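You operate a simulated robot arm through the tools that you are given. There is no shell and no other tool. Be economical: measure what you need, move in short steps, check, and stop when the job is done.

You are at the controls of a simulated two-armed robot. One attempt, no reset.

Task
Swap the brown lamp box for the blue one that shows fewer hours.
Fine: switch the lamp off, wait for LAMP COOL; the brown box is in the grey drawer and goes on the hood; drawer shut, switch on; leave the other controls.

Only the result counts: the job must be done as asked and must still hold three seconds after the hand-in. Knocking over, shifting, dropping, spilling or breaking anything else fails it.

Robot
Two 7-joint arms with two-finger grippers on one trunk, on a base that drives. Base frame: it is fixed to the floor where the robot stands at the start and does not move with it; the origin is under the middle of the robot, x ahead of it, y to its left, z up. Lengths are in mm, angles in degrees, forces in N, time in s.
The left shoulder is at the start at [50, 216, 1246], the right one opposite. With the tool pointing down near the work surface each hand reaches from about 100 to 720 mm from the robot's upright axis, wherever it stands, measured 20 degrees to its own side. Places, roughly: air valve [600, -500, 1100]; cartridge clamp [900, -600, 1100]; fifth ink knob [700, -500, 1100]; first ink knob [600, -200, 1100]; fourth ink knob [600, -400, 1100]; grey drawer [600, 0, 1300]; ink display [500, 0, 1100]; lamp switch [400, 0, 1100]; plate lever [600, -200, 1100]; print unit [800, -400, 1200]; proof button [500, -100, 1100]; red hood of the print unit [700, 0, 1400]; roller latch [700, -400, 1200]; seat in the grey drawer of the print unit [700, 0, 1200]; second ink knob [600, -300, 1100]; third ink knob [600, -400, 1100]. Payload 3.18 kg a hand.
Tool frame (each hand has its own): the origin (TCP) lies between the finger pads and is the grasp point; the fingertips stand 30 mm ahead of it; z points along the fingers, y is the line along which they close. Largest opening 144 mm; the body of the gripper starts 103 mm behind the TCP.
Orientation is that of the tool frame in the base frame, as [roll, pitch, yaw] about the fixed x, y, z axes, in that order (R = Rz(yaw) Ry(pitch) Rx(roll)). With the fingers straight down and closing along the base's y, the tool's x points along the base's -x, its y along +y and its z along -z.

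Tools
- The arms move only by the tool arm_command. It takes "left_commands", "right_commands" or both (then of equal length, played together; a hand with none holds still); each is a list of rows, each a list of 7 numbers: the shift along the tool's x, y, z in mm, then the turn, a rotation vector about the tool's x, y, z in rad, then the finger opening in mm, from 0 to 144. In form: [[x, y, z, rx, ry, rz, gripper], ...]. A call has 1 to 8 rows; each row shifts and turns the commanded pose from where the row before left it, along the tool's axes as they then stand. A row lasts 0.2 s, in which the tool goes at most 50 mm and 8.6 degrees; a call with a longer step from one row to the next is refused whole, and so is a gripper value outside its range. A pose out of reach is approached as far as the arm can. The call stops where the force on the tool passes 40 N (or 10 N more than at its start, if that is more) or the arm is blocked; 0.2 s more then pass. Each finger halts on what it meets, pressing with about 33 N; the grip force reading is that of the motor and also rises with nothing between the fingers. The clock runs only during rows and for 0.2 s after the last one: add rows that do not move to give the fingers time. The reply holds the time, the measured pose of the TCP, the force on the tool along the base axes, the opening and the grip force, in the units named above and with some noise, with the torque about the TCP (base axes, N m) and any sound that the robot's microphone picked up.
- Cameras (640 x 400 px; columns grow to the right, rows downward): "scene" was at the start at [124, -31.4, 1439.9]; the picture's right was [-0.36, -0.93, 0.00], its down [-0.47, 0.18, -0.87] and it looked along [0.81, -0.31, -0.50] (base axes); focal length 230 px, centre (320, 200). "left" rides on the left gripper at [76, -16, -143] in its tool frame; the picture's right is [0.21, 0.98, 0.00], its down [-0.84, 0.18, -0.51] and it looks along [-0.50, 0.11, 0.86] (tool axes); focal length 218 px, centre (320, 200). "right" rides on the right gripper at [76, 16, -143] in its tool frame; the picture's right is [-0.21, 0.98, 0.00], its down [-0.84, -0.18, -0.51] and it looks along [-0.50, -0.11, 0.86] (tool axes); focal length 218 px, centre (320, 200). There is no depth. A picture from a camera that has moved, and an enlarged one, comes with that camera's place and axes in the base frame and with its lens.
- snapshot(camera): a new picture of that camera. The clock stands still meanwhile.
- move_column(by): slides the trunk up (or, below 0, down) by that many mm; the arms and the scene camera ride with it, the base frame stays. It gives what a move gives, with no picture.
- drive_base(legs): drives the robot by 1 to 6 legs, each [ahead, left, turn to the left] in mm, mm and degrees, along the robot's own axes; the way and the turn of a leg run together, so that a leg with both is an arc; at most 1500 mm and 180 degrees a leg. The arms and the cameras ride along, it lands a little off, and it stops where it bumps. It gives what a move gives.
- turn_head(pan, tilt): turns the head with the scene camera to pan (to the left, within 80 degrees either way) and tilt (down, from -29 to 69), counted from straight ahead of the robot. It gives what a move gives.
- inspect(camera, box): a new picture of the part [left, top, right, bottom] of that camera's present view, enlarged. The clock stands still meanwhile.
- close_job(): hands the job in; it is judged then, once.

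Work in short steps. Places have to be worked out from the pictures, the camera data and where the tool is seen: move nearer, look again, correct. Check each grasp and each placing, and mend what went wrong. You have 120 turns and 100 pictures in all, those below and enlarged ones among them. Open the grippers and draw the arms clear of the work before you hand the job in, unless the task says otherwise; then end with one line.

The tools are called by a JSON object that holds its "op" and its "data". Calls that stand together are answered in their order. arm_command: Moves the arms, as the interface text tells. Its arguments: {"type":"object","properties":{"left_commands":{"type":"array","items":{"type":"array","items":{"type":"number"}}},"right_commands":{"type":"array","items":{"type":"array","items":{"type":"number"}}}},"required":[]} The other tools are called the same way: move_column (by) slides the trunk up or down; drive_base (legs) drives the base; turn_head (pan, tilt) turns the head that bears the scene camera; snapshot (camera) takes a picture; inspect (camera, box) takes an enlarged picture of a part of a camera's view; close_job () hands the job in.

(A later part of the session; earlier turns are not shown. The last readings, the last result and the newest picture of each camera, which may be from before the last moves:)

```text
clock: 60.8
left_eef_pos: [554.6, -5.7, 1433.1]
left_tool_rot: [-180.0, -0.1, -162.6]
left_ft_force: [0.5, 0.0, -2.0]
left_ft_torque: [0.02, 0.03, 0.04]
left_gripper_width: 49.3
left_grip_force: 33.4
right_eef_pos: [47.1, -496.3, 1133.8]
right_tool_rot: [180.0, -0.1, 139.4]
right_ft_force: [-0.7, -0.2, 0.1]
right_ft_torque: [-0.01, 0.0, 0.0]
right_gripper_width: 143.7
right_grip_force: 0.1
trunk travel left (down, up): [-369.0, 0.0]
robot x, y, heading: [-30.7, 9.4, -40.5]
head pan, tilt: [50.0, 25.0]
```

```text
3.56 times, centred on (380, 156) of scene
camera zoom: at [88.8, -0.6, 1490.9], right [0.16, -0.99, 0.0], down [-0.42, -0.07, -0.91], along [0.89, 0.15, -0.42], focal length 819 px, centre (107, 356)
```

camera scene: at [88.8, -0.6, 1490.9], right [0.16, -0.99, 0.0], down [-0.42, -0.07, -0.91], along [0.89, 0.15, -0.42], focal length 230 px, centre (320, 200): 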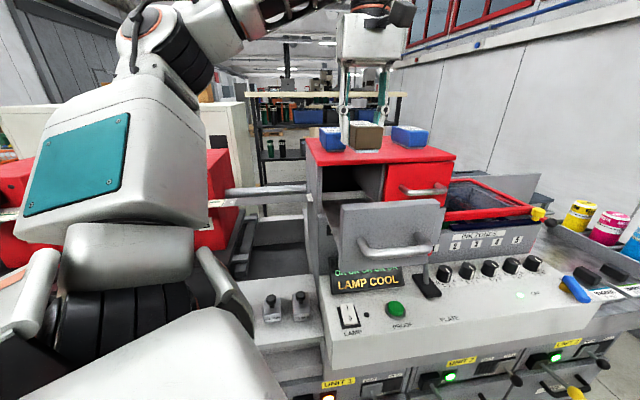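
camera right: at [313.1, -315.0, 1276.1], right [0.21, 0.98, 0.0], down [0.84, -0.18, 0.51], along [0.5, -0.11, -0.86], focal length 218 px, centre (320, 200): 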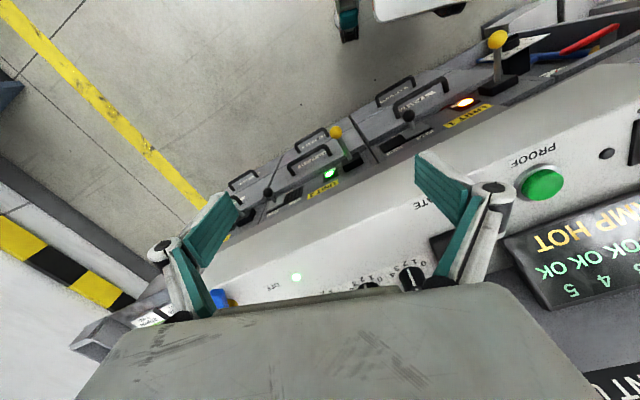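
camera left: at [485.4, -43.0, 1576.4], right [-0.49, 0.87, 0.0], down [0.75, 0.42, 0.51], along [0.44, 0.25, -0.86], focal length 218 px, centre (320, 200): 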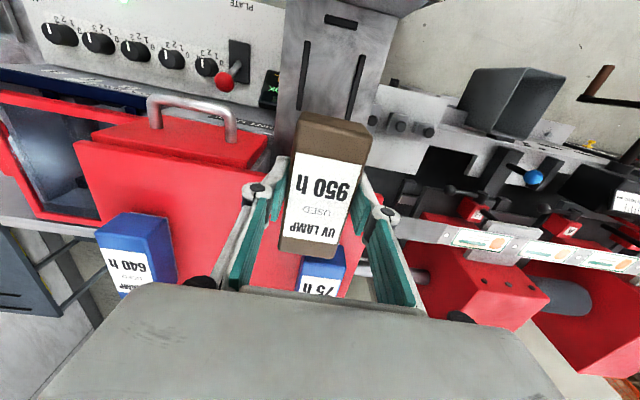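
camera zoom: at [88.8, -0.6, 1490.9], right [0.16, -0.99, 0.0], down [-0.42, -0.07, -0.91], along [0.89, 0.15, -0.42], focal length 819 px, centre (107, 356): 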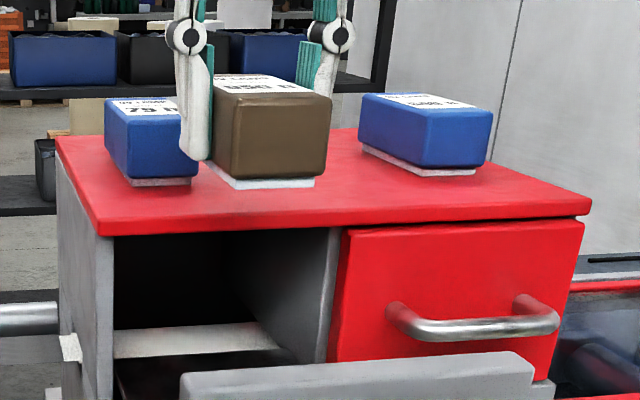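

Brown will go between the blue boxes near the front of the hood: centre n≈628, b≈-250, i.e. about (674,-50). I shift right first and then inward at height.

{"op": "arm_command", "data": {"left_commands": [[0, -39, 0, 0, 0, 0, 0], [0, -39, 0, 0, 0, 0, 0], [-34, 0, 0, 0, 0, 0, 0], [-34, 0, 0, 0, 0, 0, 0], [-33, 0, 0, 0, 0, 0, 0]]}}

{"op": "inspect", "data": {"camera": "scene", "box": [290, 100, 470, 212]}}

{"op": "snapshot", "data": {"camera": "left"}}

```text
clock: 62.0
left_eef_pos: [673.3, -49.2, 1431.8]
left_tool_rot: [180.0, -0.1, -162.8]
left_ft_force: [0.6, 0.0, -3.5]
left_ft_torque: [-0.04, 0.07, 0.0]
left_gripper_width: 49.1
left_grip_force: 32.7
right_eef_pos: [49.3, -495.1, 1133.6]
right_tool_rot: [179.9, -0.1, 139.4]
right_ft_force: [0.9, 0.0, 0.0]
right_ft_torque: [0.0, 0.03, 0.01]
right_gripper_width: 144.0
right_grip_force: 0.0
trunk travel left (down, up): [-369.0, 0.0]
robot x, y, heading: [-34.7, 7.7, -40.7]
head pan, tilt: [50.0, 25.0]
```

```text
3.56 times, centred on (380, 156) of scene
camera zoom: at [89.8, -0.3, 1490.8], right [0.16, -0.99, 0.0], down [-0.42, -0.07, -0.91], along [0.89, 0.15, -0.42], focal length 819 px, centre (107, 356)
```

zoom: 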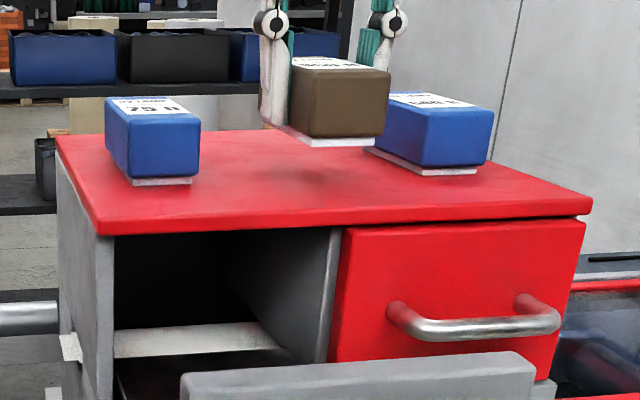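

```text
35 pictures are left
camera left: at [606.1, -87.1, 1576.1], right [-0.49, 0.87, 0.0], down [0.75, 0.42, 0.51], along [0.44, 0.25, -0.86], focal length 218 px, centre (320, 200)
```

left: 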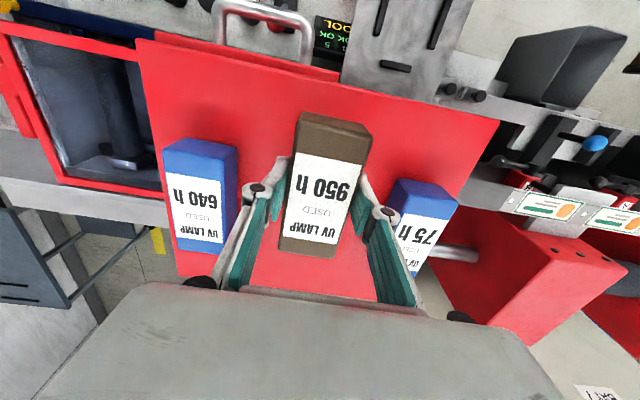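

Reach is fine and the gaps are good; I nudge 8 mm right and outward, then lower slowly toward the hood.

{"op": "arm_command", "data": {"left_commands": [[8, -8, 0, 0, 0, 0, 0], [0, 0, 10, 0, 0, 0, 0], [0, 0, 6, 0, 0, 0, 0], [0, 0, 4, 0, 0, 0, 0], [0, 0, 3, 0, 0, 0, 0]]}}

{"op": "inspect", "data": {"camera": "scene", "box": [320, 100, 450, 181]}}

```text
clock: 63.2
left_eef_pos: [668.3, -58.5, 1408.3]
left_tool_rot: [180.0, -0.1, -162.8]
left_ft_force: [0.4, 0.1, -2.5]
left_ft_torque: [-0.04, -0.01, 0.04]
left_gripper_width: 49.5
left_grip_force: 33.0
right_eef_pos: [49.0, -495.1, 1133.7]
right_tool_rot: [-180.0, -0.1, 139.5]
right_ft_force: [-0.4, 0.3, -0.1]
right_ft_torque: [0.0, 0.0, 0.01]
right_gripper_width: 144.3
right_grip_force: 0.1
trunk travel left (down, up): [-369.0, 0.0]
robot x, y, heading: [-35.7, 9.6, -40.6]
head pan, tilt: [50.0, 25.0]
```

```text
4.92 times, centred on (385, 140) of scene
camera zoom: at [88.8, -0.3, 1490.9], right [0.16, -0.99, 0.0], down [-0.42, -0.07, -0.91], along [0.89, 0.15, -0.42], focal length 1134 px, centre (0, 493)
```

zoom: 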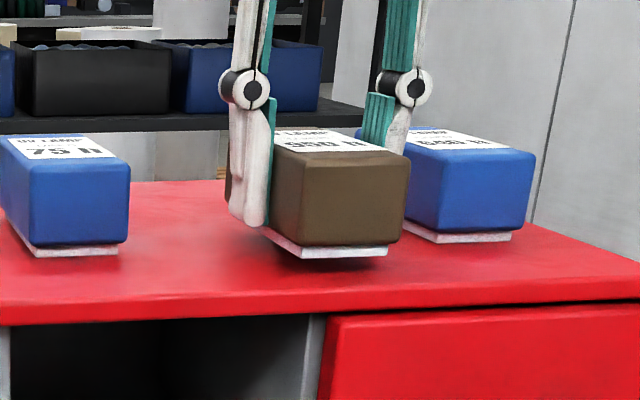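

A small gap remains. I lower in 2 mm steps watching the force.

{"op": "arm_command", "data": {"left_commands": [[0, 0, 2, 0, 0, 0, 0], [0, 0, 2, 0, 0, 0, 0], [0, 0, 1, 0, 0, 0, 0]]}}

{"op": "arm_command", "data": {"left_commands": [[0, 0, 1, 0, 0, 0, 0], [0, 0, 1, 0, 0, 0, 0]]}}

{"op": "inspect", "data": {"camera": "scene", "box": [320, 100, 450, 181]}}

```text
clock: 64.0
left_eef_pos: [667.4, -60.9, 1404.1]
left_tool_rot: [179.9, -0.1, -162.8]
left_ft_force: [0.2, -0.5, -3.8]
left_ft_torque: [-0.03, -0.01, 0.01]
left_gripper_width: 49.5
left_grip_force: 33.4
right_eef_pos: [48.5, -495.8, 1133.6]
right_tool_rot: [180.0, -0.1, 139.4]
right_ft_force: [-0.5, -0.5, 1.2]
right_ft_torque: [0.05, -0.02, 0.01]
right_gripper_width: 144.0
right_grip_force: 0.0
trunk travel left (down, up): [-369.0, 0.0]
robot x, y, heading: [-34.6, 11.0, -40.5]
head pan, tilt: [50.0, 25.0]
```

```text
clock: 64.6
left_eef_pos: [666.9, -60.6, 1403.0]
left_tool_rot: [-180.0, -0.2, -162.7]
left_ft_force: [-0.8, 0.1, -2.9]
left_ft_torque: [0.03, 0.0, 0.04]
left_gripper_width: 49.4
left_grip_force: 33.4
right_eef_pos: [49.1, -495.8, 1133.9]
right_tool_rot: [-180.0, -0.1, 139.4]
right_ft_force: [-0.4, -0.6, -0.1]
right_ft_torque: [0.01, 0.01, 0.0]
right_gripper_width: 144.1
right_grip_force: 0.0
trunk travel left (down, up): [-369.0, 0.0]
robot x, y, heading: [-31.6, 9.0, -40.6]
head pan, tilt: [50.0, 25.0]
```

```text
4.92 times, centred on (385, 140) of scene
camera zoom: at [88.7, -0.6, 1490.9], right [0.16, -0.99, 0.0], down [-0.42, -0.07, -0.91], along [0.89, 0.15, -0.42], focal length 1134 px, centre (0, 493)
```

zoom: 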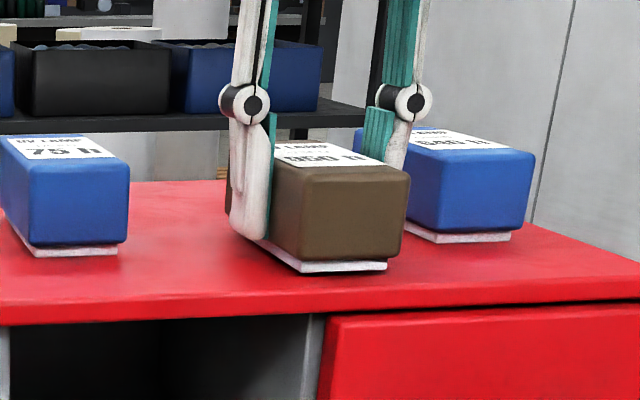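

The box is nearly down. I continue in 1 mm steps until the force shows contact.

{"op": "arm_command", "data": {"left_commands": [[0, 0, 1, 0, 0, 0, 0], [0, 0, 1, 0, 0, 0, 0], [0, 0, 1, 0, 0, 0, 0]]}}

```text
clock: 65.4
left_eef_pos: [667.7, -59.9, 1399.4]
left_tool_rot: [-180.0, 0.0, -162.8]
left_ft_force: [2.0, -0.7, 1.5]
left_ft_torque: [0.0, -0.21, 0.01]
left_gripper_width: 49.7
left_grip_force: 32.8
right_eef_pos: [47.6, -495.9, 1134.5]
right_tool_rot: [-180.0, 0.0, 139.4]
right_ft_force: [-0.1, -0.5, 0.1]
right_ft_torque: [0.03, -0.03, 0.01]
right_gripper_width: 143.8
right_grip_force: 0.1
trunk travel left (down, up): [-369.0, 0.0]
robot x, y, heading: [-36.3, 10.1, -40.6]
head pan, tilt: [50.0, 25.0]
```

Contact (force changed from -3 to +1.5 N). I press 1 mm more, then open to 74 mm and rise.

{"op": "arm_command", "data": {"left_commands": [[0, 0, 1, 0, 0, 0, 0], [0, 0, 0, 0, 0, 0, 55], [0, 0, 0, 0, 0, 0, 74], [0, 0, 0, 0, 0, 0, 74]]}}

{"op": "snapshot", "data": {"camera": "left"}}

```text
clock: 66.4
left_eef_pos: [667.3, -58.6, 1398.6]
left_tool_rot: [180.0, -0.1, -162.9]
left_ft_force: [0.2, 0.1, -0.5]
left_ft_torque: [-0.02, -0.04, -0.01]
left_gripper_width: 74.0
left_grip_force: 0.1
right_eef_pos: [47.6, -496.0, 1133.3]
right_tool_rot: [180.0, -0.1, 139.4]
right_ft_force: [0.9, -0.8, -0.7]
right_ft_torque: [-0.01, 0.0, 0.0]
right_gripper_width: 143.9
right_grip_force: 0.0
trunk travel left (down, up): [-369.0, 0.0]
robot x, y, heading: [-28.4, 6.3, -40.6]
head pan, tilt: [50.0, 25.0]
```

```text
32 pictures are left
camera left: at [599.5, -97.3, 1542.1], right [-0.49, 0.87, 0.0], down [0.75, 0.42, 0.51], along [0.44, 0.25, -0.86], focal length 218 px, centre (320, 200)
```

left: 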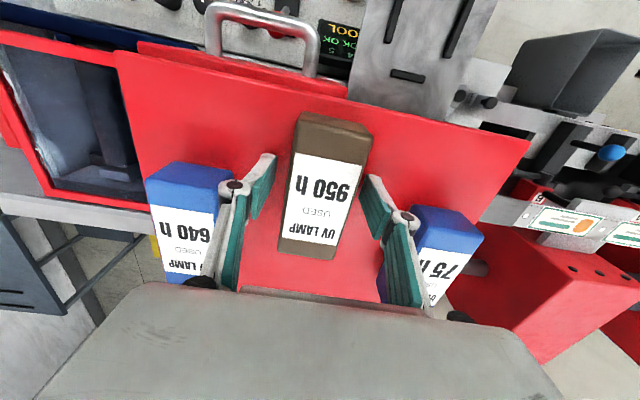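

Brown box stands on the hood, fingers open. I rise 75 mm and look at both boxes from above.

{"op": "arm_command", "data": {"left_commands": [[0, 0, -10, 0, 0, 0, 74], [0, 0, -25, 0, 0, 0, 74], [0, 0, -40, 0, 0, 0, 74]]}}

{"op": "inspect", "data": {"camera": "left", "box": [260, 100, 500, 300]}}

```text
clock: 67.2
left_eef_pos: [650.4, -56.3, 1457.6]
left_tool_rot: [-179.8, 0.1, -162.7]
left_ft_force: [-0.2, 0.1, -0.2]
left_ft_torque: [-0.04, -0.03, 0.01]
left_gripper_width: 74.2
left_grip_force: 0.0
left hand out of reach, approached as far as the arm can: row 3
right_eef_pos: [46.8, -494.3, 1133.9]
right_tool_rot: [-180.0, 0.0, 139.4]
right_ft_force: [-0.7, -0.2, -0.6]
right_ft_torque: [-0.02, -0.03, 0.02]
right_gripper_width: 143.8
right_grip_force: 0.1
trunk travel left (down, up): [-369.0, 0.0]
robot x, y, heading: [-30.9, 11.6, -40.6]
head pan, tilt: [50.0, 25.0]
```

```text
2.00 times, centred on (380, 200) of left
camera zoom: at [581.8, -93.4, 1601.2], right [-0.49, 0.87, 0.0], down [0.75, 0.42, 0.51], along [0.44, 0.25, -0.86], focal length 436 px, centre (200, 200)
```

zoom: 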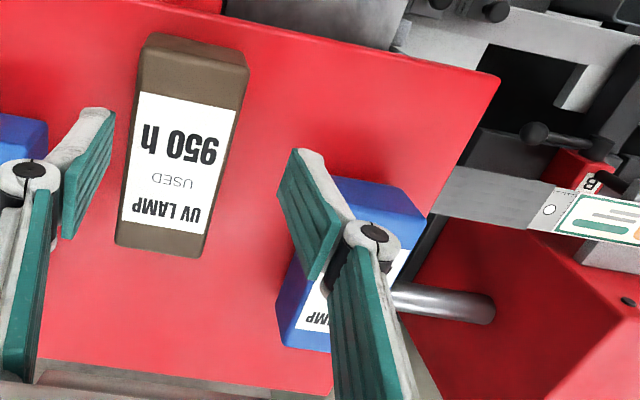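

Brown box is standing undisturbed at about (667,-60). The 75 h box centre computes to ≈(693,60). I shift left about 98 mm at height, opening to 92.

{"op": "arm_command", "data": {"left_commands": [[8, 40, 0, 0, 0, 0, 74], [8, 40, 0, 0, 0, 0, 80], [0, 18, 0, 0, 0, 0, 92]]}}

{"op": "snapshot", "data": {"camera": "left"}}

```text
clock: 68.0
left_eef_pos: [609.4, 32.1, 1455.6]
left_tool_rot: [179.8, 0.1, -162.8]
left_ft_force: [0.3, 1.1, 0.5]
left_ft_torque: [-0.01, -0.01, 0.02]
left_gripper_width: 91.9
left_grip_force: 0.0
right_eef_pos: [48.7, -496.0, 1134.9]
right_tool_rot: [-180.0, 0.0, 139.4]
right_ft_force: [-0.5, -0.4, 0.4]
right_ft_torque: [0.0, 0.0, 0.02]
right_gripper_width: 143.9
right_grip_force: 0.1
trunk travel left (down, up): [-369.0, 0.0]
robot x, y, heading: [-33.0, 11.0, -40.6]
head pan, tilt: [50.0, 25.0]
```

```text
30 pictures are left
camera left: at [540.3, -5.4, 1599.5], right [-0.49, 0.87, 0.0], down [0.75, 0.42, 0.51], along [0.44, 0.25, -0.86], focal length 218 px, centre (320, 200)
```

left: 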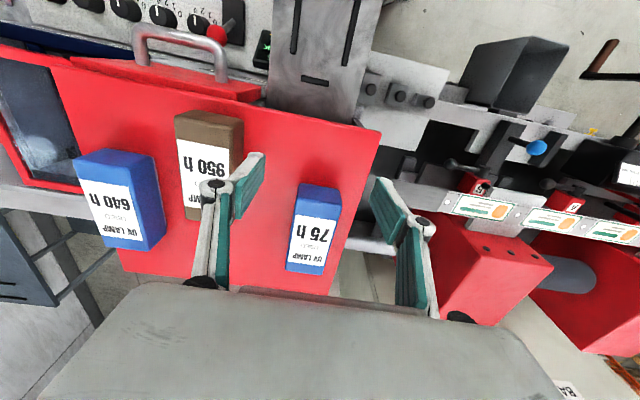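

The whole 75 h box is visible; I zoom for exact position and yaw.

{"op": "inspect", "data": {"camera": "left", "box": [250, 165, 390, 285]}}

```text
3.33 times, centred on (320, 225) of left
camera zoom: at [540.3, -5.4, 1599.5], right [-0.49, 0.87, 0.0], down [0.75, 0.42, 0.51], along [0.44, 0.25, -0.86], focal length 728 px, centre (320, 117)
```

zoom: 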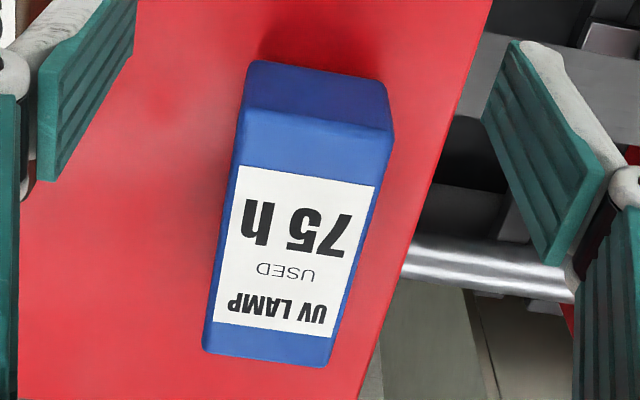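

The 75 h box is aligned (yaw ≈17.6°), grip point ≈(689,68). I shift left 11, lower to 1425, and slide in straddling the box.

{"op": "arm_command", "data": {"left_commands": [[0, 11, 0, 0, 0, 0, 92], [0, 0, 28, 0, 0, 0, 92], [-30, 0, 0, 0, 0, 0, 92], [-30, 0, 0, 0, 0, 0, 92], [-26, 0, 0, 0, 0, 0, 92], [0, 0, 0, 0, 0, 0, 92]]}}

{"op": "snapshot", "data": {"camera": "left"}}

```text
clock: 69.4
left_eef_pos: [683.8, 66.3, 1423.9]
left_tool_rot: [-179.8, 0.3, -162.6]
left_ft_force: [-0.4, -0.2, -0.5]
left_ft_torque: [0.01, -0.03, 0.02]
left_gripper_width: 92.3
left_grip_force: 0.1
left hand out of reach, approached as far as the arm can: row 5
right_eef_pos: [47.8, -496.7, 1133.5]
right_tool_rot: [180.0, -0.1, 139.4]
right_ft_force: [0.5, -0.2, 0.2]
right_ft_torque: [0.01, -0.01, -0.02]
right_gripper_width: 143.9
right_grip_force: 0.1
trunk travel left (down, up): [-369.0, 0.0]
robot x, y, heading: [-33.2, 11.6, -40.6]
head pan, tilt: [50.0, 25.0]
```

```text
28 pictures are left
camera left: at [615.1, 29.2, 1567.8], right [-0.49, 0.87, 0.0], down [0.75, 0.42, 0.51], along [0.45, 0.25, -0.86], focal length 218 px, centre (320, 200)
```

left: 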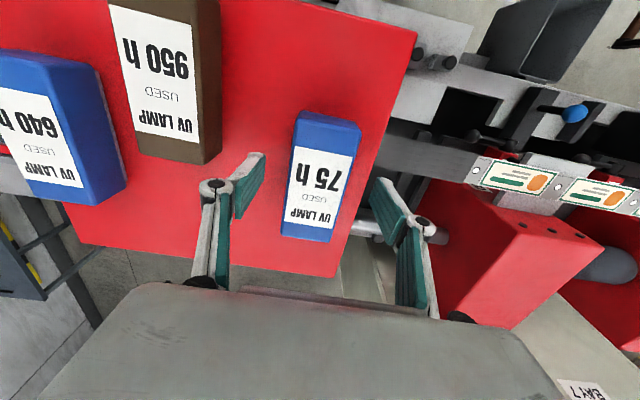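

I lower to about 1400 at the box and check alignment before closing.

{"op": "arm_command", "data": {"left_commands": [[-3, 0, 10, 0, 0, 0, 92], [0, 0, 9, 0, 0, 0, 92], [0, 0, 5, 0, 0, 0, 92], [0, 0, 0, 0, 0, 0, 92]]}}

{"op": "inspect", "data": {"camera": "left", "box": [220, 60, 420, 260]}}

```text
clock: 70.4
left_eef_pos: [687.7, 67.4, 1399.6]
left_tool_rot: [-180.0, -0.1, -162.9]
left_ft_force: [0.7, -0.5, -0.8]
left_ft_torque: [0.01, -0.01, -0.02]
left_gripper_width: 92.1
left_grip_force: 0.1
right_eef_pos: [47.5, -495.7, 1134.1]
right_tool_rot: [179.9, -0.1, 139.3]
right_ft_force: [-0.3, 0.0, -0.1]
right_ft_torque: [0.02, -0.02, -0.01]
right_gripper_width: 144.1
right_grip_force: 0.0
trunk travel left (down, up): [-369.0, 0.0]
robot x, y, heading: [-32.4, 10.5, -40.7]
head pan, tilt: [50.0, 25.0]
```

```text
2.00 times, centred on (320, 160) of left
camera zoom: at [618.2, 30.0, 1543.3], right [-0.49, 0.87, 0.0], down [0.75, 0.42, 0.51], along [0.44, 0.25, -0.86], focal length 436 px, centre (320, 280)
```

zoom: 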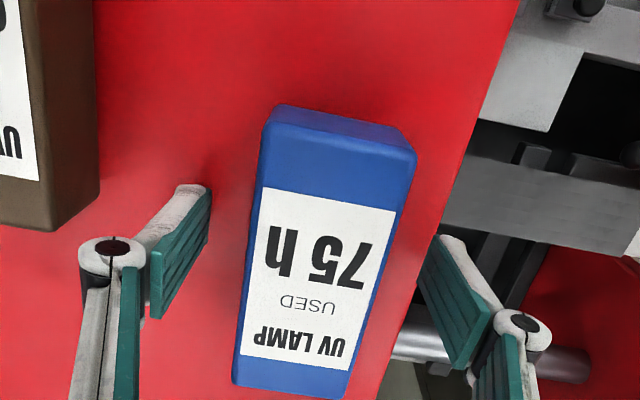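

It matches the brown grip view, 3 mm off laterally. I shift 3 mm right and close.

{"op": "arm_command", "data": {"left_commands": [[0, -3, 0, 0, 0, 0, 92], [0, 0, 0, 0, 0, 0, 65], [0, 0, 0, 0, 0, 0, 30], [0, 0, 0, 0, 0, 0, 0], [0, 0, 0, 0, 0, 0, 0], [0, 0, 0, 0, 0, 0, 0]]}}

{"op": "arm_command", "data": {"left_commands": [[0, 0, -3, 0, 0, 0, 0], [0, 0, -5, 0, 0, 0, 0], [0, 0, -7, 0, 0, 0, 0]]}}

{"op": "inspect", "data": {"camera": "left", "box": [220, 60, 420, 260]}}

```text
clock: 71.8
left_eef_pos: [687.7, 64.7, 1398.9]
left_tool_rot: [180.0, 0.0, -162.8]
left_ft_force: [-0.3, 1.0, 1.1]
left_ft_torque: [0.01, -0.17, 0.1]
left_gripper_width: 49.6
left_grip_force: 32.9
right_eef_pos: [48.1, -495.9, 1134.8]
right_tool_rot: [180.0, -0.1, 139.4]
right_ft_force: [-0.5, -0.2, 0.4]
right_ft_torque: [0.02, -0.01, 0.0]
right_gripper_width: 143.8
right_grip_force: 0.0
trunk travel left (down, up): [-369.0, 0.0]
robot x, y, heading: [-38.1, 9.7, -40.7]
head pan, tilt: [50.0, 25.0]
```

```text
clock: 72.6
left_eef_pos: [688.2, 65.4, 1415.3]
left_tool_rot: [179.9, -0.1, -162.8]
left_ft_force: [0.1, 0.2, -2.4]
left_ft_torque: [0.01, 0.03, 0.01]
left_gripper_width: 49.6
left_grip_force: 32.9
right_eef_pos: [49.5, -496.9, 1133.7]
right_tool_rot: [180.0, -0.1, 139.4]
right_ft_force: [-0.1, 0.2, -0.5]
right_ft_torque: [-0.01, 0.0, 0.0]
right_gripper_width: 144.0
right_grip_force: 0.1
trunk travel left (down, up): [-369.0, 0.0]
robot x, y, heading: [-33.1, 8.9, -40.6]
head pan, tilt: [50.0, 25.0]
```

```text
2.00 times, centred on (320, 160) of left
camera zoom: at [620.1, 27.7, 1558.9], right [-0.49, 0.87, 0.0], down [0.75, 0.42, 0.51], along [0.44, 0.25, -0.86], focal length 436 px, centre (320, 280)
```

zoom: 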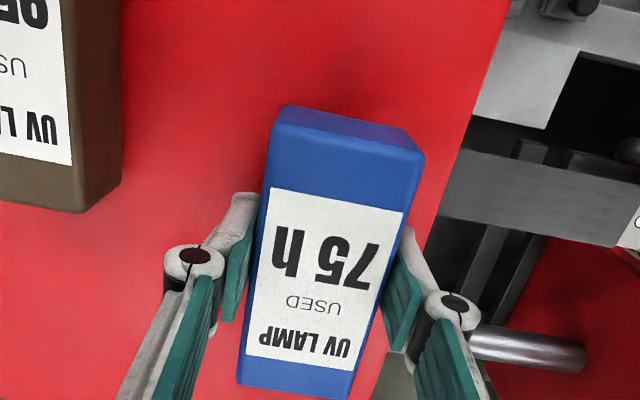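

The 75 h box is held with exactly the same grip view as the brown one. I retreat outward along -a, rising a little, to above the seat.

{"op": "arm_command", "data": {"left_commands": [[20, 0, -8, 0, 0, 0, 0], [35, 0, -6, 0, 0, 0, 0], [40, 0, 0, 0, 0, 0, 0], [40, 0, 0, 0, 0, 0, 0], [40, 0, 0, 0, 0, 0, 0], [30, -13, 0, 0, 0, 0, 0], [14, -14, 0, 0, 0, 0, 0], [0, 0, 0, 0, 0, 0, 0]]}}

{"op": "inspect", "data": {"camera": "left", "box": [220, 40, 420, 260]}}

{"op": "inspect", "data": {"camera": "scene", "box": [290, 90, 470, 250]}}

```text
clock: 74.4
left_eef_pos: [488.1, -24.8, 1427.7]
left_tool_rot: [180.0, -0.2, -162.7]
left_ft_force: [0.2, 1.1, -2.2]
left_ft_torque: [-0.04, 0.03, 0.01]
left_gripper_width: 49.8
left_grip_force: 32.7
right_eef_pos: [48.6, -495.0, 1133.4]
right_tool_rot: [-180.0, -0.1, 139.4]
right_ft_force: [0.4, 0.3, 1.0]
right_ft_torque: [-0.04, 0.0, -0.01]
right_gripper_width: 143.9
right_grip_force: 0.1
trunk travel left (down, up): [-369.0, 0.0]
robot x, y, heading: [-32.0, 7.0, -40.5]
head pan, tilt: [50.0, 25.0]
```

```text
1.82 times, centred on (320, 150) of left
camera zoom: at [419.1, -62.2, 1572.2], right [-0.49, 0.87, 0.0], down [0.75, 0.42, 0.51], along [0.44, 0.25, -0.86], focal length 397 px, centre (320, 291)
```

zoom: 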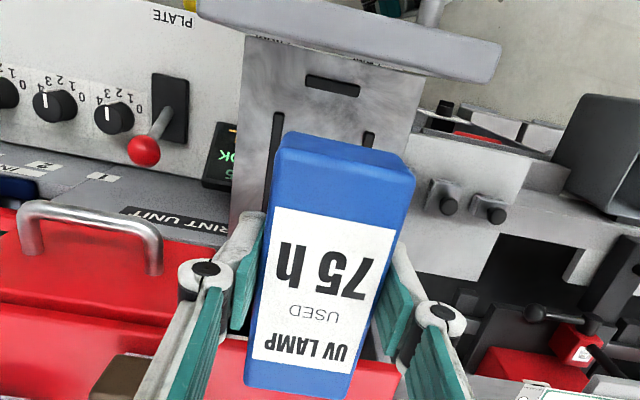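

```text
2.50 times, centred on (380, 170) of scene
camera zoom: at [88.7, 0.1, 1490.9], right [0.16, -0.99, 0.0], down [-0.42, -0.07, -0.91], along [0.89, 0.15, -0.42], focal length 576 px, centre (170, 275)
```

zoom: 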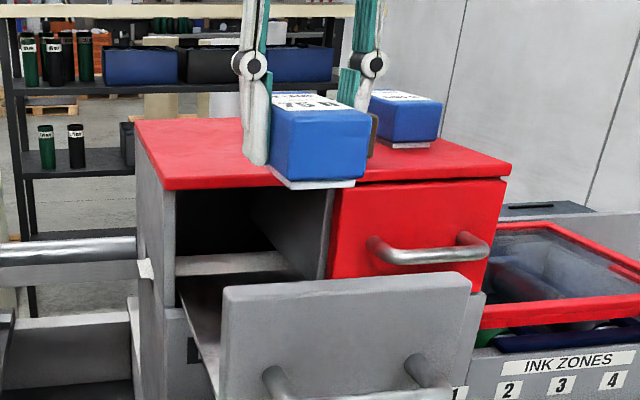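

I lower toward the seat to z≈1300 and compare with the earlier picture of the seated brown box.

{"op": "arm_command", "data": {"left_commands": [[0, 0, 40, 0, 0, 0, 0], [0, 0, 40, 0, 0, 0, 0], [0, 0, 30, 0, 0, 0, 0], [0, 0, 15, 0, 0, 0, 0], [0, 0, 0, 0, 0, 0, 0]]}}

{"op": "inspect", "data": {"camera": "left", "box": [220, 60, 420, 260]}}

```text
clock: 75.6
left_eef_pos: [485.3, -24.8, 1306.4]
left_tool_rot: [-180.0, -0.1, -162.9]
left_ft_force: [-0.8, 0.5, -3.2]
left_ft_torque: [-0.01, 0.05, 0.01]
left_gripper_width: 49.3
left_grip_force: 32.9
right_eef_pos: [48.1, -496.3, 1132.7]
right_tool_rot: [-179.9, -0.1, 139.4]
right_ft_force: [-0.5, -0.4, 0.2]
right_ft_torque: [0.02, 0.02, 0.01]
right_gripper_width: 144.1
right_grip_force: 0.1
trunk travel left (down, up): [-369.0, 0.0]
robot x, y, heading: [-35.2, 8.4, -40.3]
head pan, tilt: [50.0, 25.0]
```

```text
2.00 times, centred on (320, 160) of left
camera zoom: at [418.0, -62.9, 1448.8], right [-0.49, 0.87, 0.0], down [0.75, 0.42, 0.51], along [0.44, 0.25, -0.86], focal length 436 px, centre (320, 280)
```

zoom: 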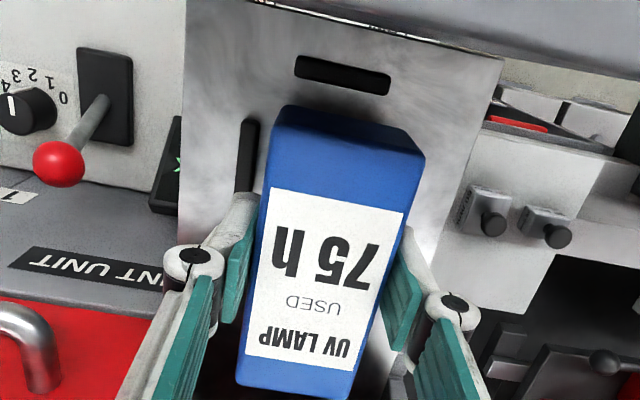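

The view matches the seated reference within 1–2 mm. I lower slowly into the seat, expecting contact near 1282.

{"op": "arm_command", "data": {"left_commands": [[-1, -1, 8, 0, 0, 0, 0], [0, 0, 5, 0, 0, 0, 0], [0, 0, 4, 0, 0, 0, 0], [0, 0, 2, 0, 0, 0, 0], [0, 0, 1, 0, 0, 0, 0]]}}

```text
clock: 76.8
left_eef_pos: [488.3, -25.7, 1283.7]
left_tool_rot: [180.0, -0.1, -162.8]
left_ft_force: [0.0, -0.2, -3.6]
left_ft_torque: [0.01, 0.03, 0.02]
left_gripper_width: 49.7
left_grip_force: 33.4
right_eef_pos: [48.3, -497.3, 1134.0]
right_tool_rot: [-179.9, -0.1, 139.3]
right_ft_force: [0.1, -0.3, -0.4]
right_ft_torque: [0.01, 0.04, 0.0]
right_gripper_width: 143.9
right_grip_force: 0.0
trunk travel left (down, up): [-369.0, 0.0]
robot x, y, heading: [-31.7, 9.3, -40.9]
head pan, tilt: [50.0, 25.0]
```

{"op": "arm_command", "data": {"left_commands": [[0, 0, 1, 0, 0, 0, 0], [0, 0, 1, 0, 0, 0, 0], [0, 0, 1, 0, 0, 0, 0]]}}

{"op": "inspect", "data": {"camera": "left", "box": [220, 60, 420, 260]}}

```text
clock: 77.6
left_eef_pos: [486.5, -25.6, 1282.1]
left_tool_rot: [-179.9, 0.0, -162.9]
left_ft_force: [0.3, 0.7, 17.0]
left_ft_torque: [0.37, 0.08, 0.03]
left_gripper_width: 49.2
left_grip_force: 32.9
right_eef_pos: [47.1, -495.9, 1134.8]
right_tool_rot: [180.0, -0.1, 139.4]
right_ft_force: [1.0, -0.3, -0.3]
right_ft_torque: [0.0, 0.01, 0.02]
right_gripper_width: 144.0
right_grip_force: 0.1
trunk travel left (down, up): [-369.0, 0.0]
robot x, y, heading: [-30.0, 11.0, -40.4]
head pan, tilt: [50.0, 25.0]
```

```text
2.00 times, centred on (320, 160) of left
camera zoom: at [418.4, -63.7, 1426.6], right [-0.49, 0.87, 0.0], down [0.75, 0.42, 0.51], along [0.44, 0.25, -0.86], focal length 436 px, centre (320, 280)
```

zoom: 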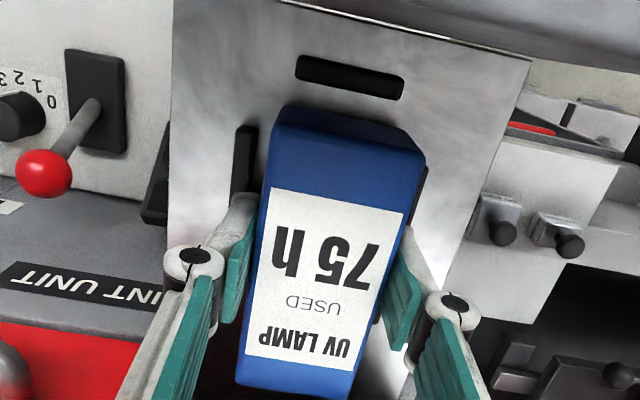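

Contact at 1282, identical picture to the seated brown box. I release and rise.

{"op": "arm_command", "data": {"left_commands": [[0, 0, 0, 0, 0, 0, 60], [0, 0, 0, 0, 0, 0, 90], [0, 0, 0, 0, 0, 0, 90], [0, 0, -15, 0, 0, 0, 90], [0, 0, -40, 0, 0, 0, 90], [0, 0, -40, 0, 0, 0, 90], [0, 0, -40, 0, 0, 0, 90]]}}

{"op": "inspect", "data": {"camera": "left", "box": [240, 70, 400, 260]}}

```text
clock: 79.2
left_eef_pos: [487.3, -25.9, 1415.4]
left_tool_rot: [179.8, 0.0, -162.9]
left_ft_force: [-0.2, -0.1, 0.1]
left_ft_torque: [0.02, -0.02, 0.05]
left_gripper_width: 90.1
left_grip_force: 0.0
right_eef_pos: [46.0, -495.3, 1133.9]
right_tool_rot: [179.9, 0.0, 139.4]
right_ft_force: [-0.1, -1.0, 0.1]
right_ft_torque: [0.0, -0.07, 0.02]
right_gripper_width: 144.2
right_grip_force: 0.0
trunk travel left (down, up): [-369.0, 0.0]
robot x, y, heading: [-31.5, 8.6, -40.6]
head pan, tilt: [50.0, 25.0]
```

```text
2.11 times, centred on (320, 165) of left
camera zoom: at [419.0, -63.7, 1558.7], right [-0.49, 0.87, 0.0], down [0.75, 0.42, 0.51], along [0.44, 0.25, -0.86], focal length 460 px, centre (320, 274)
```

zoom: 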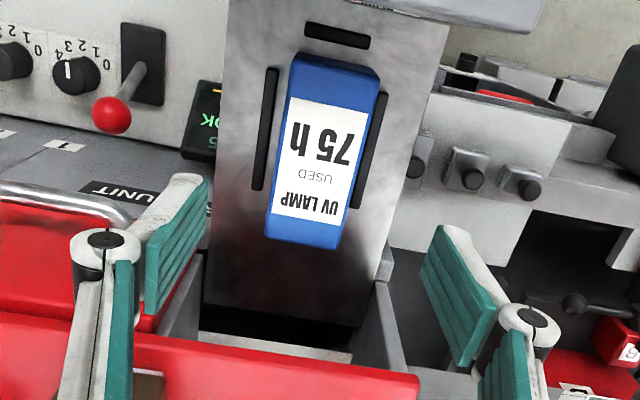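

The 75 h box sits squarely in the seat. Now to shut the drawer: I bring the closed hand out over the drawer front to just outside the handle.

{"op": "arm_command", "data": {"left_commands": [[40, 0, -10, 0, 0, 0, 60], [45, 0, 0, 0, 0, 0, 30], [45, 2, 0, 0, 0, 0, 0], [42, 2, 0, 0, 0, 0, 0], [0, 0, 0, 0, 0, 0, 0]]}}

{"op": "snapshot", "data": {"camera": "left"}}

```text
clock: 80.4
left_eef_pos: [324.3, -71.3, 1425.5]
left_tool_rot: [180.0, 0.0, -162.8]
left_ft_force: [0.0, -0.7, -0.3]
left_ft_torque: [-0.05, 0.02, 0.01]
left_gripper_width: 0.0
left_grip_force: 31.1
right_eef_pos: [49.1, -493.4, 1134.3]
right_tool_rot: [-180.0, -0.2, 139.6]
right_ft_force: [0.7, -0.1, -0.2]
right_ft_torque: [-0.02, 0.0, -0.01]
right_gripper_width: 144.2
right_grip_force: 0.0
trunk travel left (down, up): [-369.0, 0.0]
robot x, y, heading: [-31.6, 7.6, -40.6]
head pan, tilt: [50.0, 25.0]
```

```text
20 pictures are left
camera left: at [256.8, -108.6, 1570.2], right [-0.49, 0.87, 0.0], down [0.75, 0.42, 0.51], along [0.44, 0.25, -0.86], focal length 218 px, centre (320, 200)
```

left: 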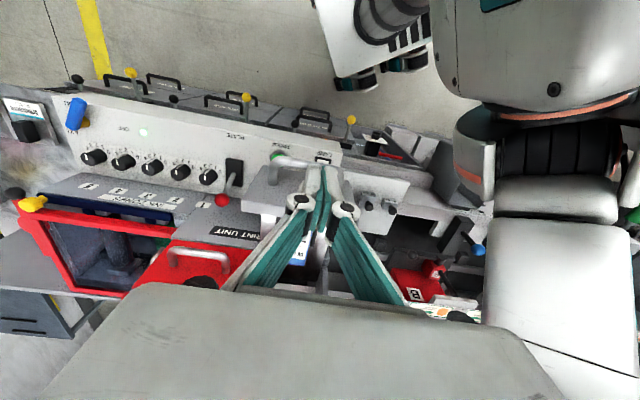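

I move 8 mm further out and lower to z≈1298 outside the handle bar.

{"op": "arm_command", "data": {"left_commands": [[8, 0, 30, 0, 0, 0, 0], [0, 0, 40, 0, 0, 0, 0], [0, 0, 35, 0, 0, 0, 0], [0, 0, 20, 0, 0, 0, 0]]}}

{"op": "snapshot", "data": {"camera": "left"}}

```text
clock: 81.4
left_eef_pos: [316.1, -74.6, 1302.6]
left_tool_rot: [-179.9, 0.0, -162.8]
left_ft_force: [-0.5, 0.9, -0.3]
left_ft_torque: [-0.03, 0.02, 0.01]
left_gripper_width: 0.2
left_grip_force: 30.9
right_eef_pos: [48.3, -495.9, 1134.3]
right_tool_rot: [-179.9, -0.2, 139.4]
right_ft_force: [0.2, 0.2, 0.7]
right_ft_torque: [0.01, 0.04, -0.02]
right_gripper_width: 143.9
right_grip_force: 0.1
trunk travel left (down, up): [-369.0, 0.0]
robot x, y, heading: [-31.0, 10.4, -40.4]
head pan, tilt: [50.0, 25.0]
```

```text
19 pictures are left
camera left: at [247.0, -113.0, 1446.2], right [-0.49, 0.87, 0.0], down [0.75, 0.42, 0.51], along [0.44, 0.25, -0.86], focal length 218 px, centre (320, 200)
```

left: 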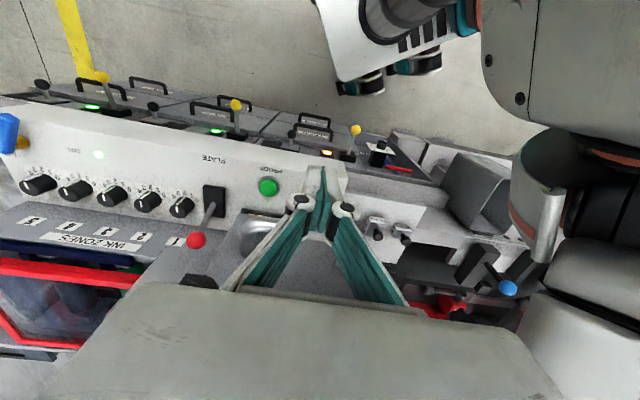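

Fingers are outside the bar at the right height. I push inward slowly along +a.

{"op": "arm_command", "data": {"left_commands": [[-10, 0, 0, 0, 0, 0, 0], [-10, 0, 0, 0, 0, 0, 0], [-8, 0, 0, 0, 0, 0, 0], [-10, 0, 0, 0, 0, 0, 0], [-12, 0, 0, 0, 0, 0, 0], [-12, 0, 0, 0, 0, 0, 0], [-12, 0, 0, 0, 0, 0, 0], [-12, 0, 0, 0, 0, 0, 0]]}}

{"op": "snapshot", "data": {"camera": "scene"}}

```text
clock: 83.2
left_eef_pos: [397.4, -48.1, 1300.4]
left_tool_rot: [180.0, -0.1, -162.8]
left_ft_force: [0.2, 0.0, -0.9]
left_ft_torque: [0.02, -0.03, -0.01]
left_gripper_width: 0.1
left_grip_force: 30.6
right_eef_pos: [47.9, -495.7, 1133.9]
right_tool_rot: [180.0, -0.1, 139.4]
right_ft_force: [-0.9, 0.3, -0.6]
right_ft_torque: [-0.01, 0.01, -0.01]
right_gripper_width: 144.1
right_grip_force: 0.1
trunk travel left (down, up): [-369.0, 0.0]
robot x, y, heading: [-30.5, 9.5, -40.5]
head pan, tilt: [50.0, 25.0]
```

```text
18 pictures are left
camera scene: at [88.7, -0.3, 1490.9], right [0.16, -0.99, 0.0], down [-0.42, -0.07, -0.91], along [0.89, 0.15, -0.42], focal length 230 px, centre (320, 200)
```

scene: 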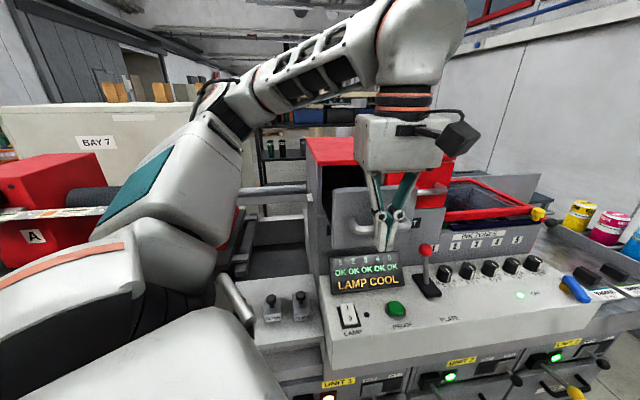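

The drawer is moving in. I continue.

{"op": "arm_command", "data": {"left_commands": [[-12, 0, 0, 0, 0, 0, 0], [-12, 0, 0, 0, 0, 0, 0], [-12, 0, 0, 0, 0, 0, 0], [-12, 0, 0, 0, 0, 0, 0], [-12, 0, 0, 0, 0, 0, 0], [-12, 0, 0, 0, 0, 0, 0], [-12, 0, 0, 0, 0, 0, 0], [-12, 0, 0, 0, 0, 0, 0]]}}

{"op": "arm_command", "data": {"left_commands": [[-8, 0, 0, 0, 0, 0, 0], [-8, 0, 0, 0, 0, 0, 0], [-6, 0, 0, 0, 0, 0, 0], [-5, 0, 0, 0, 0, 0, 0], [-4, 0, 0, 0, 0, 0, 0], [-4, 0, 0, 0, 0, 0, 0], [-4, 0, 0, 0, 0, 0, 0]]}}

{"op": "snapshot", "data": {"camera": "scene"}}

```text
clock: 85.0
left_eef_pos: [489.7, -21.8, 1300.6]
left_tool_rot: [-180.0, -0.1, -162.8]
left_ft_force: [0.0, -0.1, 0.4]
left_ft_torque: [-0.03, 0.01, -0.02]
left_gripper_width: 0.0
left_grip_force: 31.0
right_eef_pos: [48.3, -494.5, 1133.8]
right_tool_rot: [179.9, 0.0, 139.4]
right_ft_force: [-0.9, 0.5, 0.0]
right_ft_torque: [-0.01, 0.03, -0.01]
right_gripper_width: 143.9
right_grip_force: 0.1
trunk travel left (down, up): [-369.0, 0.0]
robot x, y, heading: [-32.2, 8.4, -40.7]
head pan, tilt: [50.0, 25.0]
```

```text
clock: 86.6
left_eef_pos: [521.9, -10.9, 1301.3]
left_tool_rot: [179.6, -0.2, -162.9]
left_ft_force: [-19.2, -6.4, -4.7]
left_ft_torque: [-0.18, 0.16, 0.07]
left_gripper_width: 6.1
left_grip_force: 30.1
right_eef_pos: [44.9, -497.0, 1133.9]
right_tool_rot: [180.0, 0.0, 139.4]
right_ft_force: [0.0, 0.4, 0.0]
right_ft_torque: [-0.03, -0.02, 0.04]
right_gripper_width: 144.1
right_grip_force: 0.1
trunk travel left (down, up): [-369.0, 0.0]
robot x, y, heading: [-33.0, 11.2, -40.3]
head pan, tilt: [50.0, 25.0]
```

```text
17 pictures are left
camera scene: at [85.3, -1.8, 1491.1], right [0.16, -0.99, 0.0], down [-0.42, -0.07, -0.91], along [0.9, 0.15, -0.42], focal length 230 px, centre (320, 200)
```

scene: 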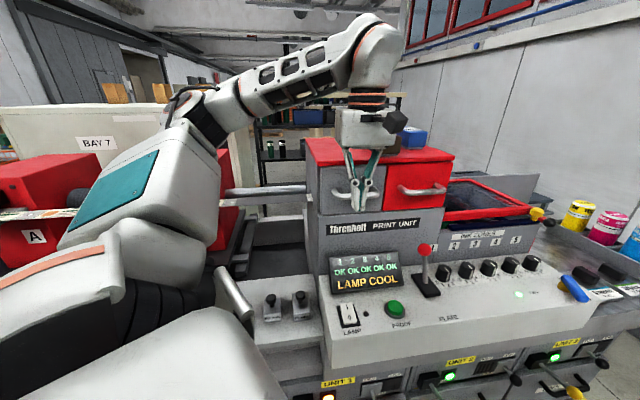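

Force has risen to 20 N: the drawer seems against its stop. I press 3 mm more and zoom in.

{"op": "arm_command", "data": {"left_commands": [[-2, 0, 0, 0, 0, 0, 0], [-2, 0, 0, 0, 0, 0, 0]]}}

{"op": "inspect", "data": {"camera": "scene", "box": [295, 120, 465, 226]}}

```text
clock: 87.2
left_eef_pos: [521.8, -11.0, 1301.2]
left_tool_rot: [179.4, -0.6, -163.3]
left_ft_force: [-15.0, -6.9, 5.0]
left_ft_torque: [0.08, 0.07, 0.05]
left_gripper_width: 6.0
left_grip_force: 30.9
right_eef_pos: [47.0, -496.5, 1133.8]
right_tool_rot: [179.9, -0.1, 139.3]
right_ft_force: [0.9, 0.2, -0.4]
right_ft_torque: [0.01, 0.04, 0.01]
right_gripper_width: 143.7
right_grip_force: 0.2
trunk travel left (down, up): [-369.0, 0.0]
robot x, y, heading: [-31.4, 4.6, -40.8]
head pan, tilt: [50.0, 25.0]
stopped in row 2 (left hand): the force on the tool passed its limit at 42 N (the readings are from after the stop); the commanded pose is now the measured one
```

```text
3.76 times, centred on (380, 173) of scene
camera zoom: at [85.9, -1.9, 1491.3], right [0.16, -0.99, 0.0], down [-0.42, -0.07, -0.91], along [0.89, 0.15, -0.42], focal length 867 px, centre (94, 302)
```

zoom: 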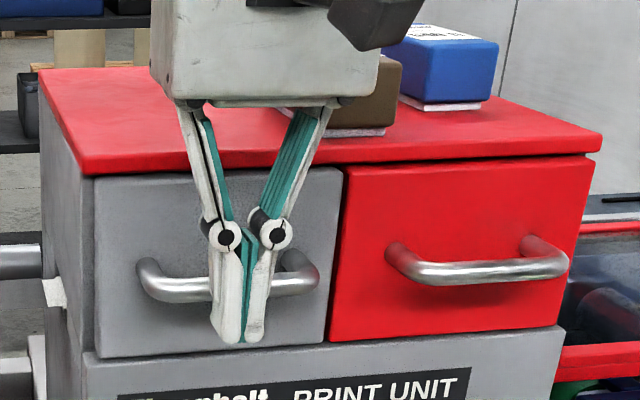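

Drawer is flush shut. I back off outward and move above the switch's "I" end, then lower to z≈1150 to look.

{"op": "arm_command", "data": {"left_commands": [[30, 0, 0, 0, 0, 0, 0], [48, 0, 0, 0, 0, 0, 0], [0, 36, 0, 0, 0, 0, 0], [0, 0, 40, 0, 0, 0, 0], [0, 0, 45, 0, 0, 0, 0], [0, 0, 45, 0, 0, 0, 0], [0, 0, 20, 0, 0, 0, 0]]}}

{"op": "inspect", "data": {"camera": "left", "box": [220, 90, 420, 240]}}

{"op": "inspect", "data": {"camera": "scene", "box": [300, 220, 450, 340]}}

```text
clock: 88.8
left_eef_pos: [439.8, 3.5, 1150.7]
left_tool_rot: [179.6, -0.4, -163.0]
left_ft_force: [0.0, 0.2, -0.4]
left_ft_torque: [0.03, -0.04, 0.0]
left_gripper_width: 0.2
left_grip_force: 30.7
right_eef_pos: [46.5, -497.0, 1133.3]
right_tool_rot: [-180.0, -0.2, 139.3]
right_ft_force: [0.5, 0.6, 0.5]
right_ft_torque: [-0.01, 0.02, 0.0]
right_gripper_width: 143.9
right_grip_force: 0.0
trunk travel left (down, up): [-369.0, 0.0]
robot x, y, heading: [-35.5, 12.5, -40.8]
head pan, tilt: [50.0, 25.0]
```

```text
2.67 times, centred on (320, 165) of left
camera zoom: at [372.3, -34.4, 1295.7], right [-0.49, 0.87, 0.01], down [0.76, 0.42, 0.5], along [0.44, 0.25, -0.86], focal length 582 px, centre (320, 293)
```

zoom: 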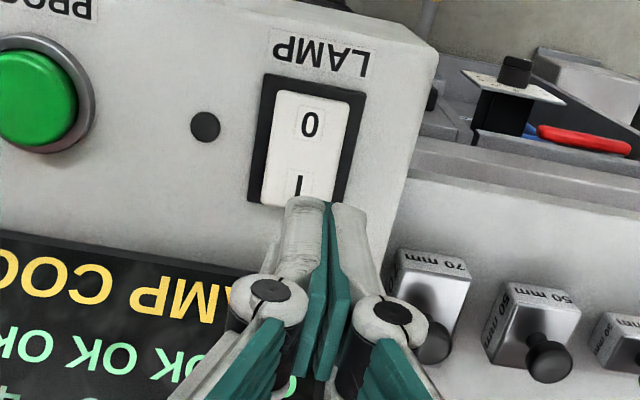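

```text
3.33 times, centred on (375, 280) of scene
camera zoom: at [87.9, -0.5, 1491.0], right [0.16, -0.99, 0.0], down [-0.42, -0.07, -0.91], along [0.89, 0.15, -0.42], focal length 768 px, centre (137, -67)
```

zoom: 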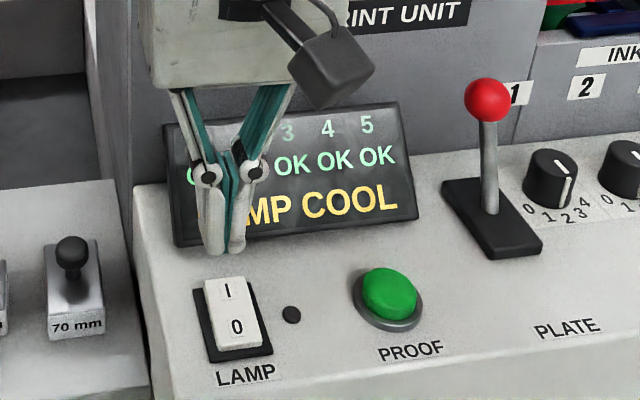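

The "I" mark computes to about (443,-3); I shift 7 mm right and 2 mm inward and press down in small steps.

{"op": "arm_command", "data": {"left_commands": [[-2, -7, 0, 0, 0, 0, 0], [0, 0, 12, 0, 0, 0, 0], [0, 0, 8, 0, 0, 0, 0], [0, 0, 5, 0, 0, 0, 0], [0, 0, 4, 0, 0, 0, 0], [0, 0, 4, 0, 0, 0, 0]]}}

{"op": "inspect", "data": {"camera": "scene", "box": [300, 220, 450, 340]}}

```text
clock: 90.2
left_eef_pos: [443.6, -4.3, 1116.4]
left_tool_rot: [179.4, -0.6, -163.0]
left_ft_force: [-0.4, 0.6, -0.8]
left_ft_torque: [0.03, 0.0, 0.03]
left_gripper_width: 0.0
left_grip_force: 31.0
right_eef_pos: [47.4, -496.2, 1133.6]
right_tool_rot: [179.9, -0.1, 139.4]
right_ft_force: [-0.1, -1.1, -0.4]
right_ft_torque: [0.04, 0.0, 0.0]
right_gripper_width: 143.9
right_grip_force: 0.0
trunk travel left (down, up): [-369.0, 0.0]
robot x, y, heading: [-36.5, 11.6, -40.4]
head pan, tilt: [50.0, 25.0]
```

```text
3.33 times, centred on (375, 280) of scene
camera zoom: at [88.1, -0.7, 1490.9], right [0.16, -0.99, 0.0], down [-0.42, -0.07, -0.91], along [0.89, 0.15, -0.42], focal length 768 px, centre (137, -67)
```

zoom: 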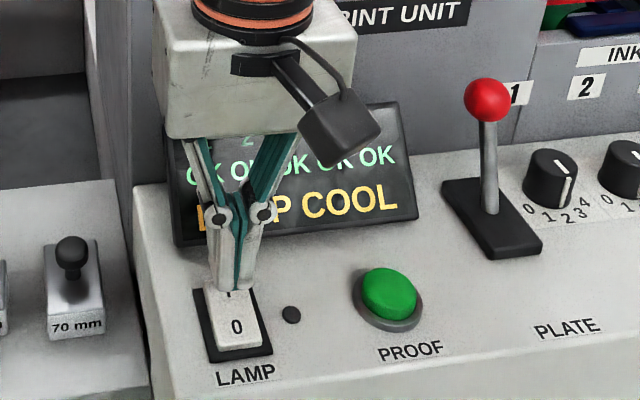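

Almost at the rocker's "I" end. I continue pressing in 3 mm steps.

{"op": "arm_command", "data": {"left_commands": [[0, 0, 3, 0, 0, 0, 0], [0, 0, 3, 0, 0, 0, 0], [0, 0, 3, 0, 0, 0, 0], [0, 0, 3, 0, 0, 0, 0], [0, 0, 3, 0, 0, 0, 0]]}}

{"op": "inspect", "data": {"camera": "scene", "box": [300, 220, 450, 340]}}

```text
clock: 91.4
left_eef_pos: [442.9, -3.9, 1102.2]
left_tool_rot: [179.5, -0.4, -162.9]
left_ft_force: [0.5, 0.4, -0.2]
left_ft_torque: [0.0, 0.0, 0.03]
left_gripper_width: 0.0
left_grip_force: 30.2
right_eef_pos: [48.4, -495.3, 1133.0]
right_tool_rot: [-179.9, -0.1, 139.4]
right_ft_force: [1.3, 0.0, 0.0]
right_ft_torque: [0.02, -0.01, 0.02]
right_gripper_width: 144.2
right_grip_force: 0.0
trunk travel left (down, up): [-369.0, 0.0]
robot x, y, heading: [-33.7, 7.6, -40.5]
head pan, tilt: [50.0, 25.0]
```

```text
3.33 times, centred on (375, 280) of scene
camera zoom: at [88.1, -0.7, 1490.9], right [0.16, -0.99, 0.0], down [-0.42, -0.07, -0.91], along [0.89, 0.15, -0.42], focal length 768 px, centre (137, -67)
```

zoom: 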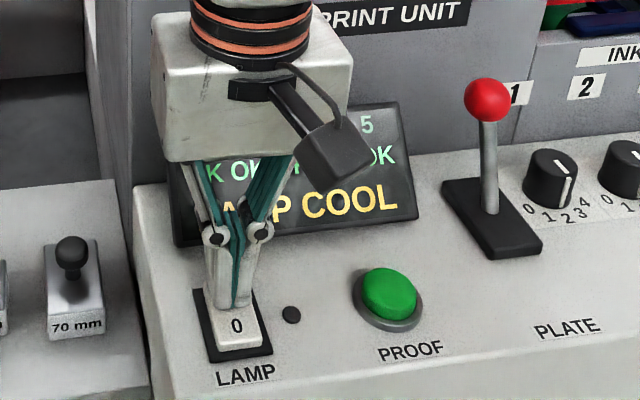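

No contact yet; I continue down.

{"op": "arm_command", "data": {"left_commands": [[0, 0, 3, 0, 0, 0, 0], [0, 0, 3, 0, 0, 0, 0], [0, 0, 3, 0, 0, 0, 0], [0, 0, 3, 0, 0, 0, 0], [0, 0, 3, 0, 0, 0, 0]]}}

{"op": "inspect", "data": {"camera": "scene", "box": [300, 220, 450, 340]}}

```text
clock: 92.1
left_eef_pos: [442.9, -3.0, 1099.7]
left_tool_rot: [180.0, -0.2, -162.8]
left_ft_force: [-5.7, 6.3, 18.3]
left_ft_torque: [0.09, 0.32, -0.01]
left_gripper_width: 5.9
left_grip_force: 30.5
right_eef_pos: [47.9, -495.3, 1133.9]
right_tool_rot: [-179.9, 0.1, 139.4]
right_ft_force: [-0.6, -0.5, 0.2]
right_ft_torque: [0.01, 0.04, 0.02]
right_gripper_width: 143.8
right_grip_force: 0.1
trunk travel left (down, up): [-369.0, 0.0]
robot x, y, heading: [-33.4, 12.9, -40.2]
head pan, tilt: [50.0, 25.0]
stopped in row 3 (left hand): the force on the tool passed its limit at 48 N (the readings are from after the stop); the commanded pose is now the measured one
```

```text
3.33 times, centred on (375, 280) of scene
camera zoom: at [86.7, 0.0, 1491.1], right [0.16, -0.99, 0.0], down [-0.42, -0.07, -0.91], along [0.89, 0.15, -0.42], focal length 768 px, centre (137, -67)
```

zoom: 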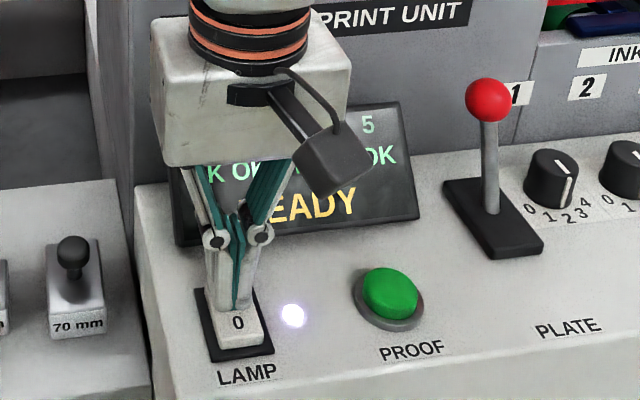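

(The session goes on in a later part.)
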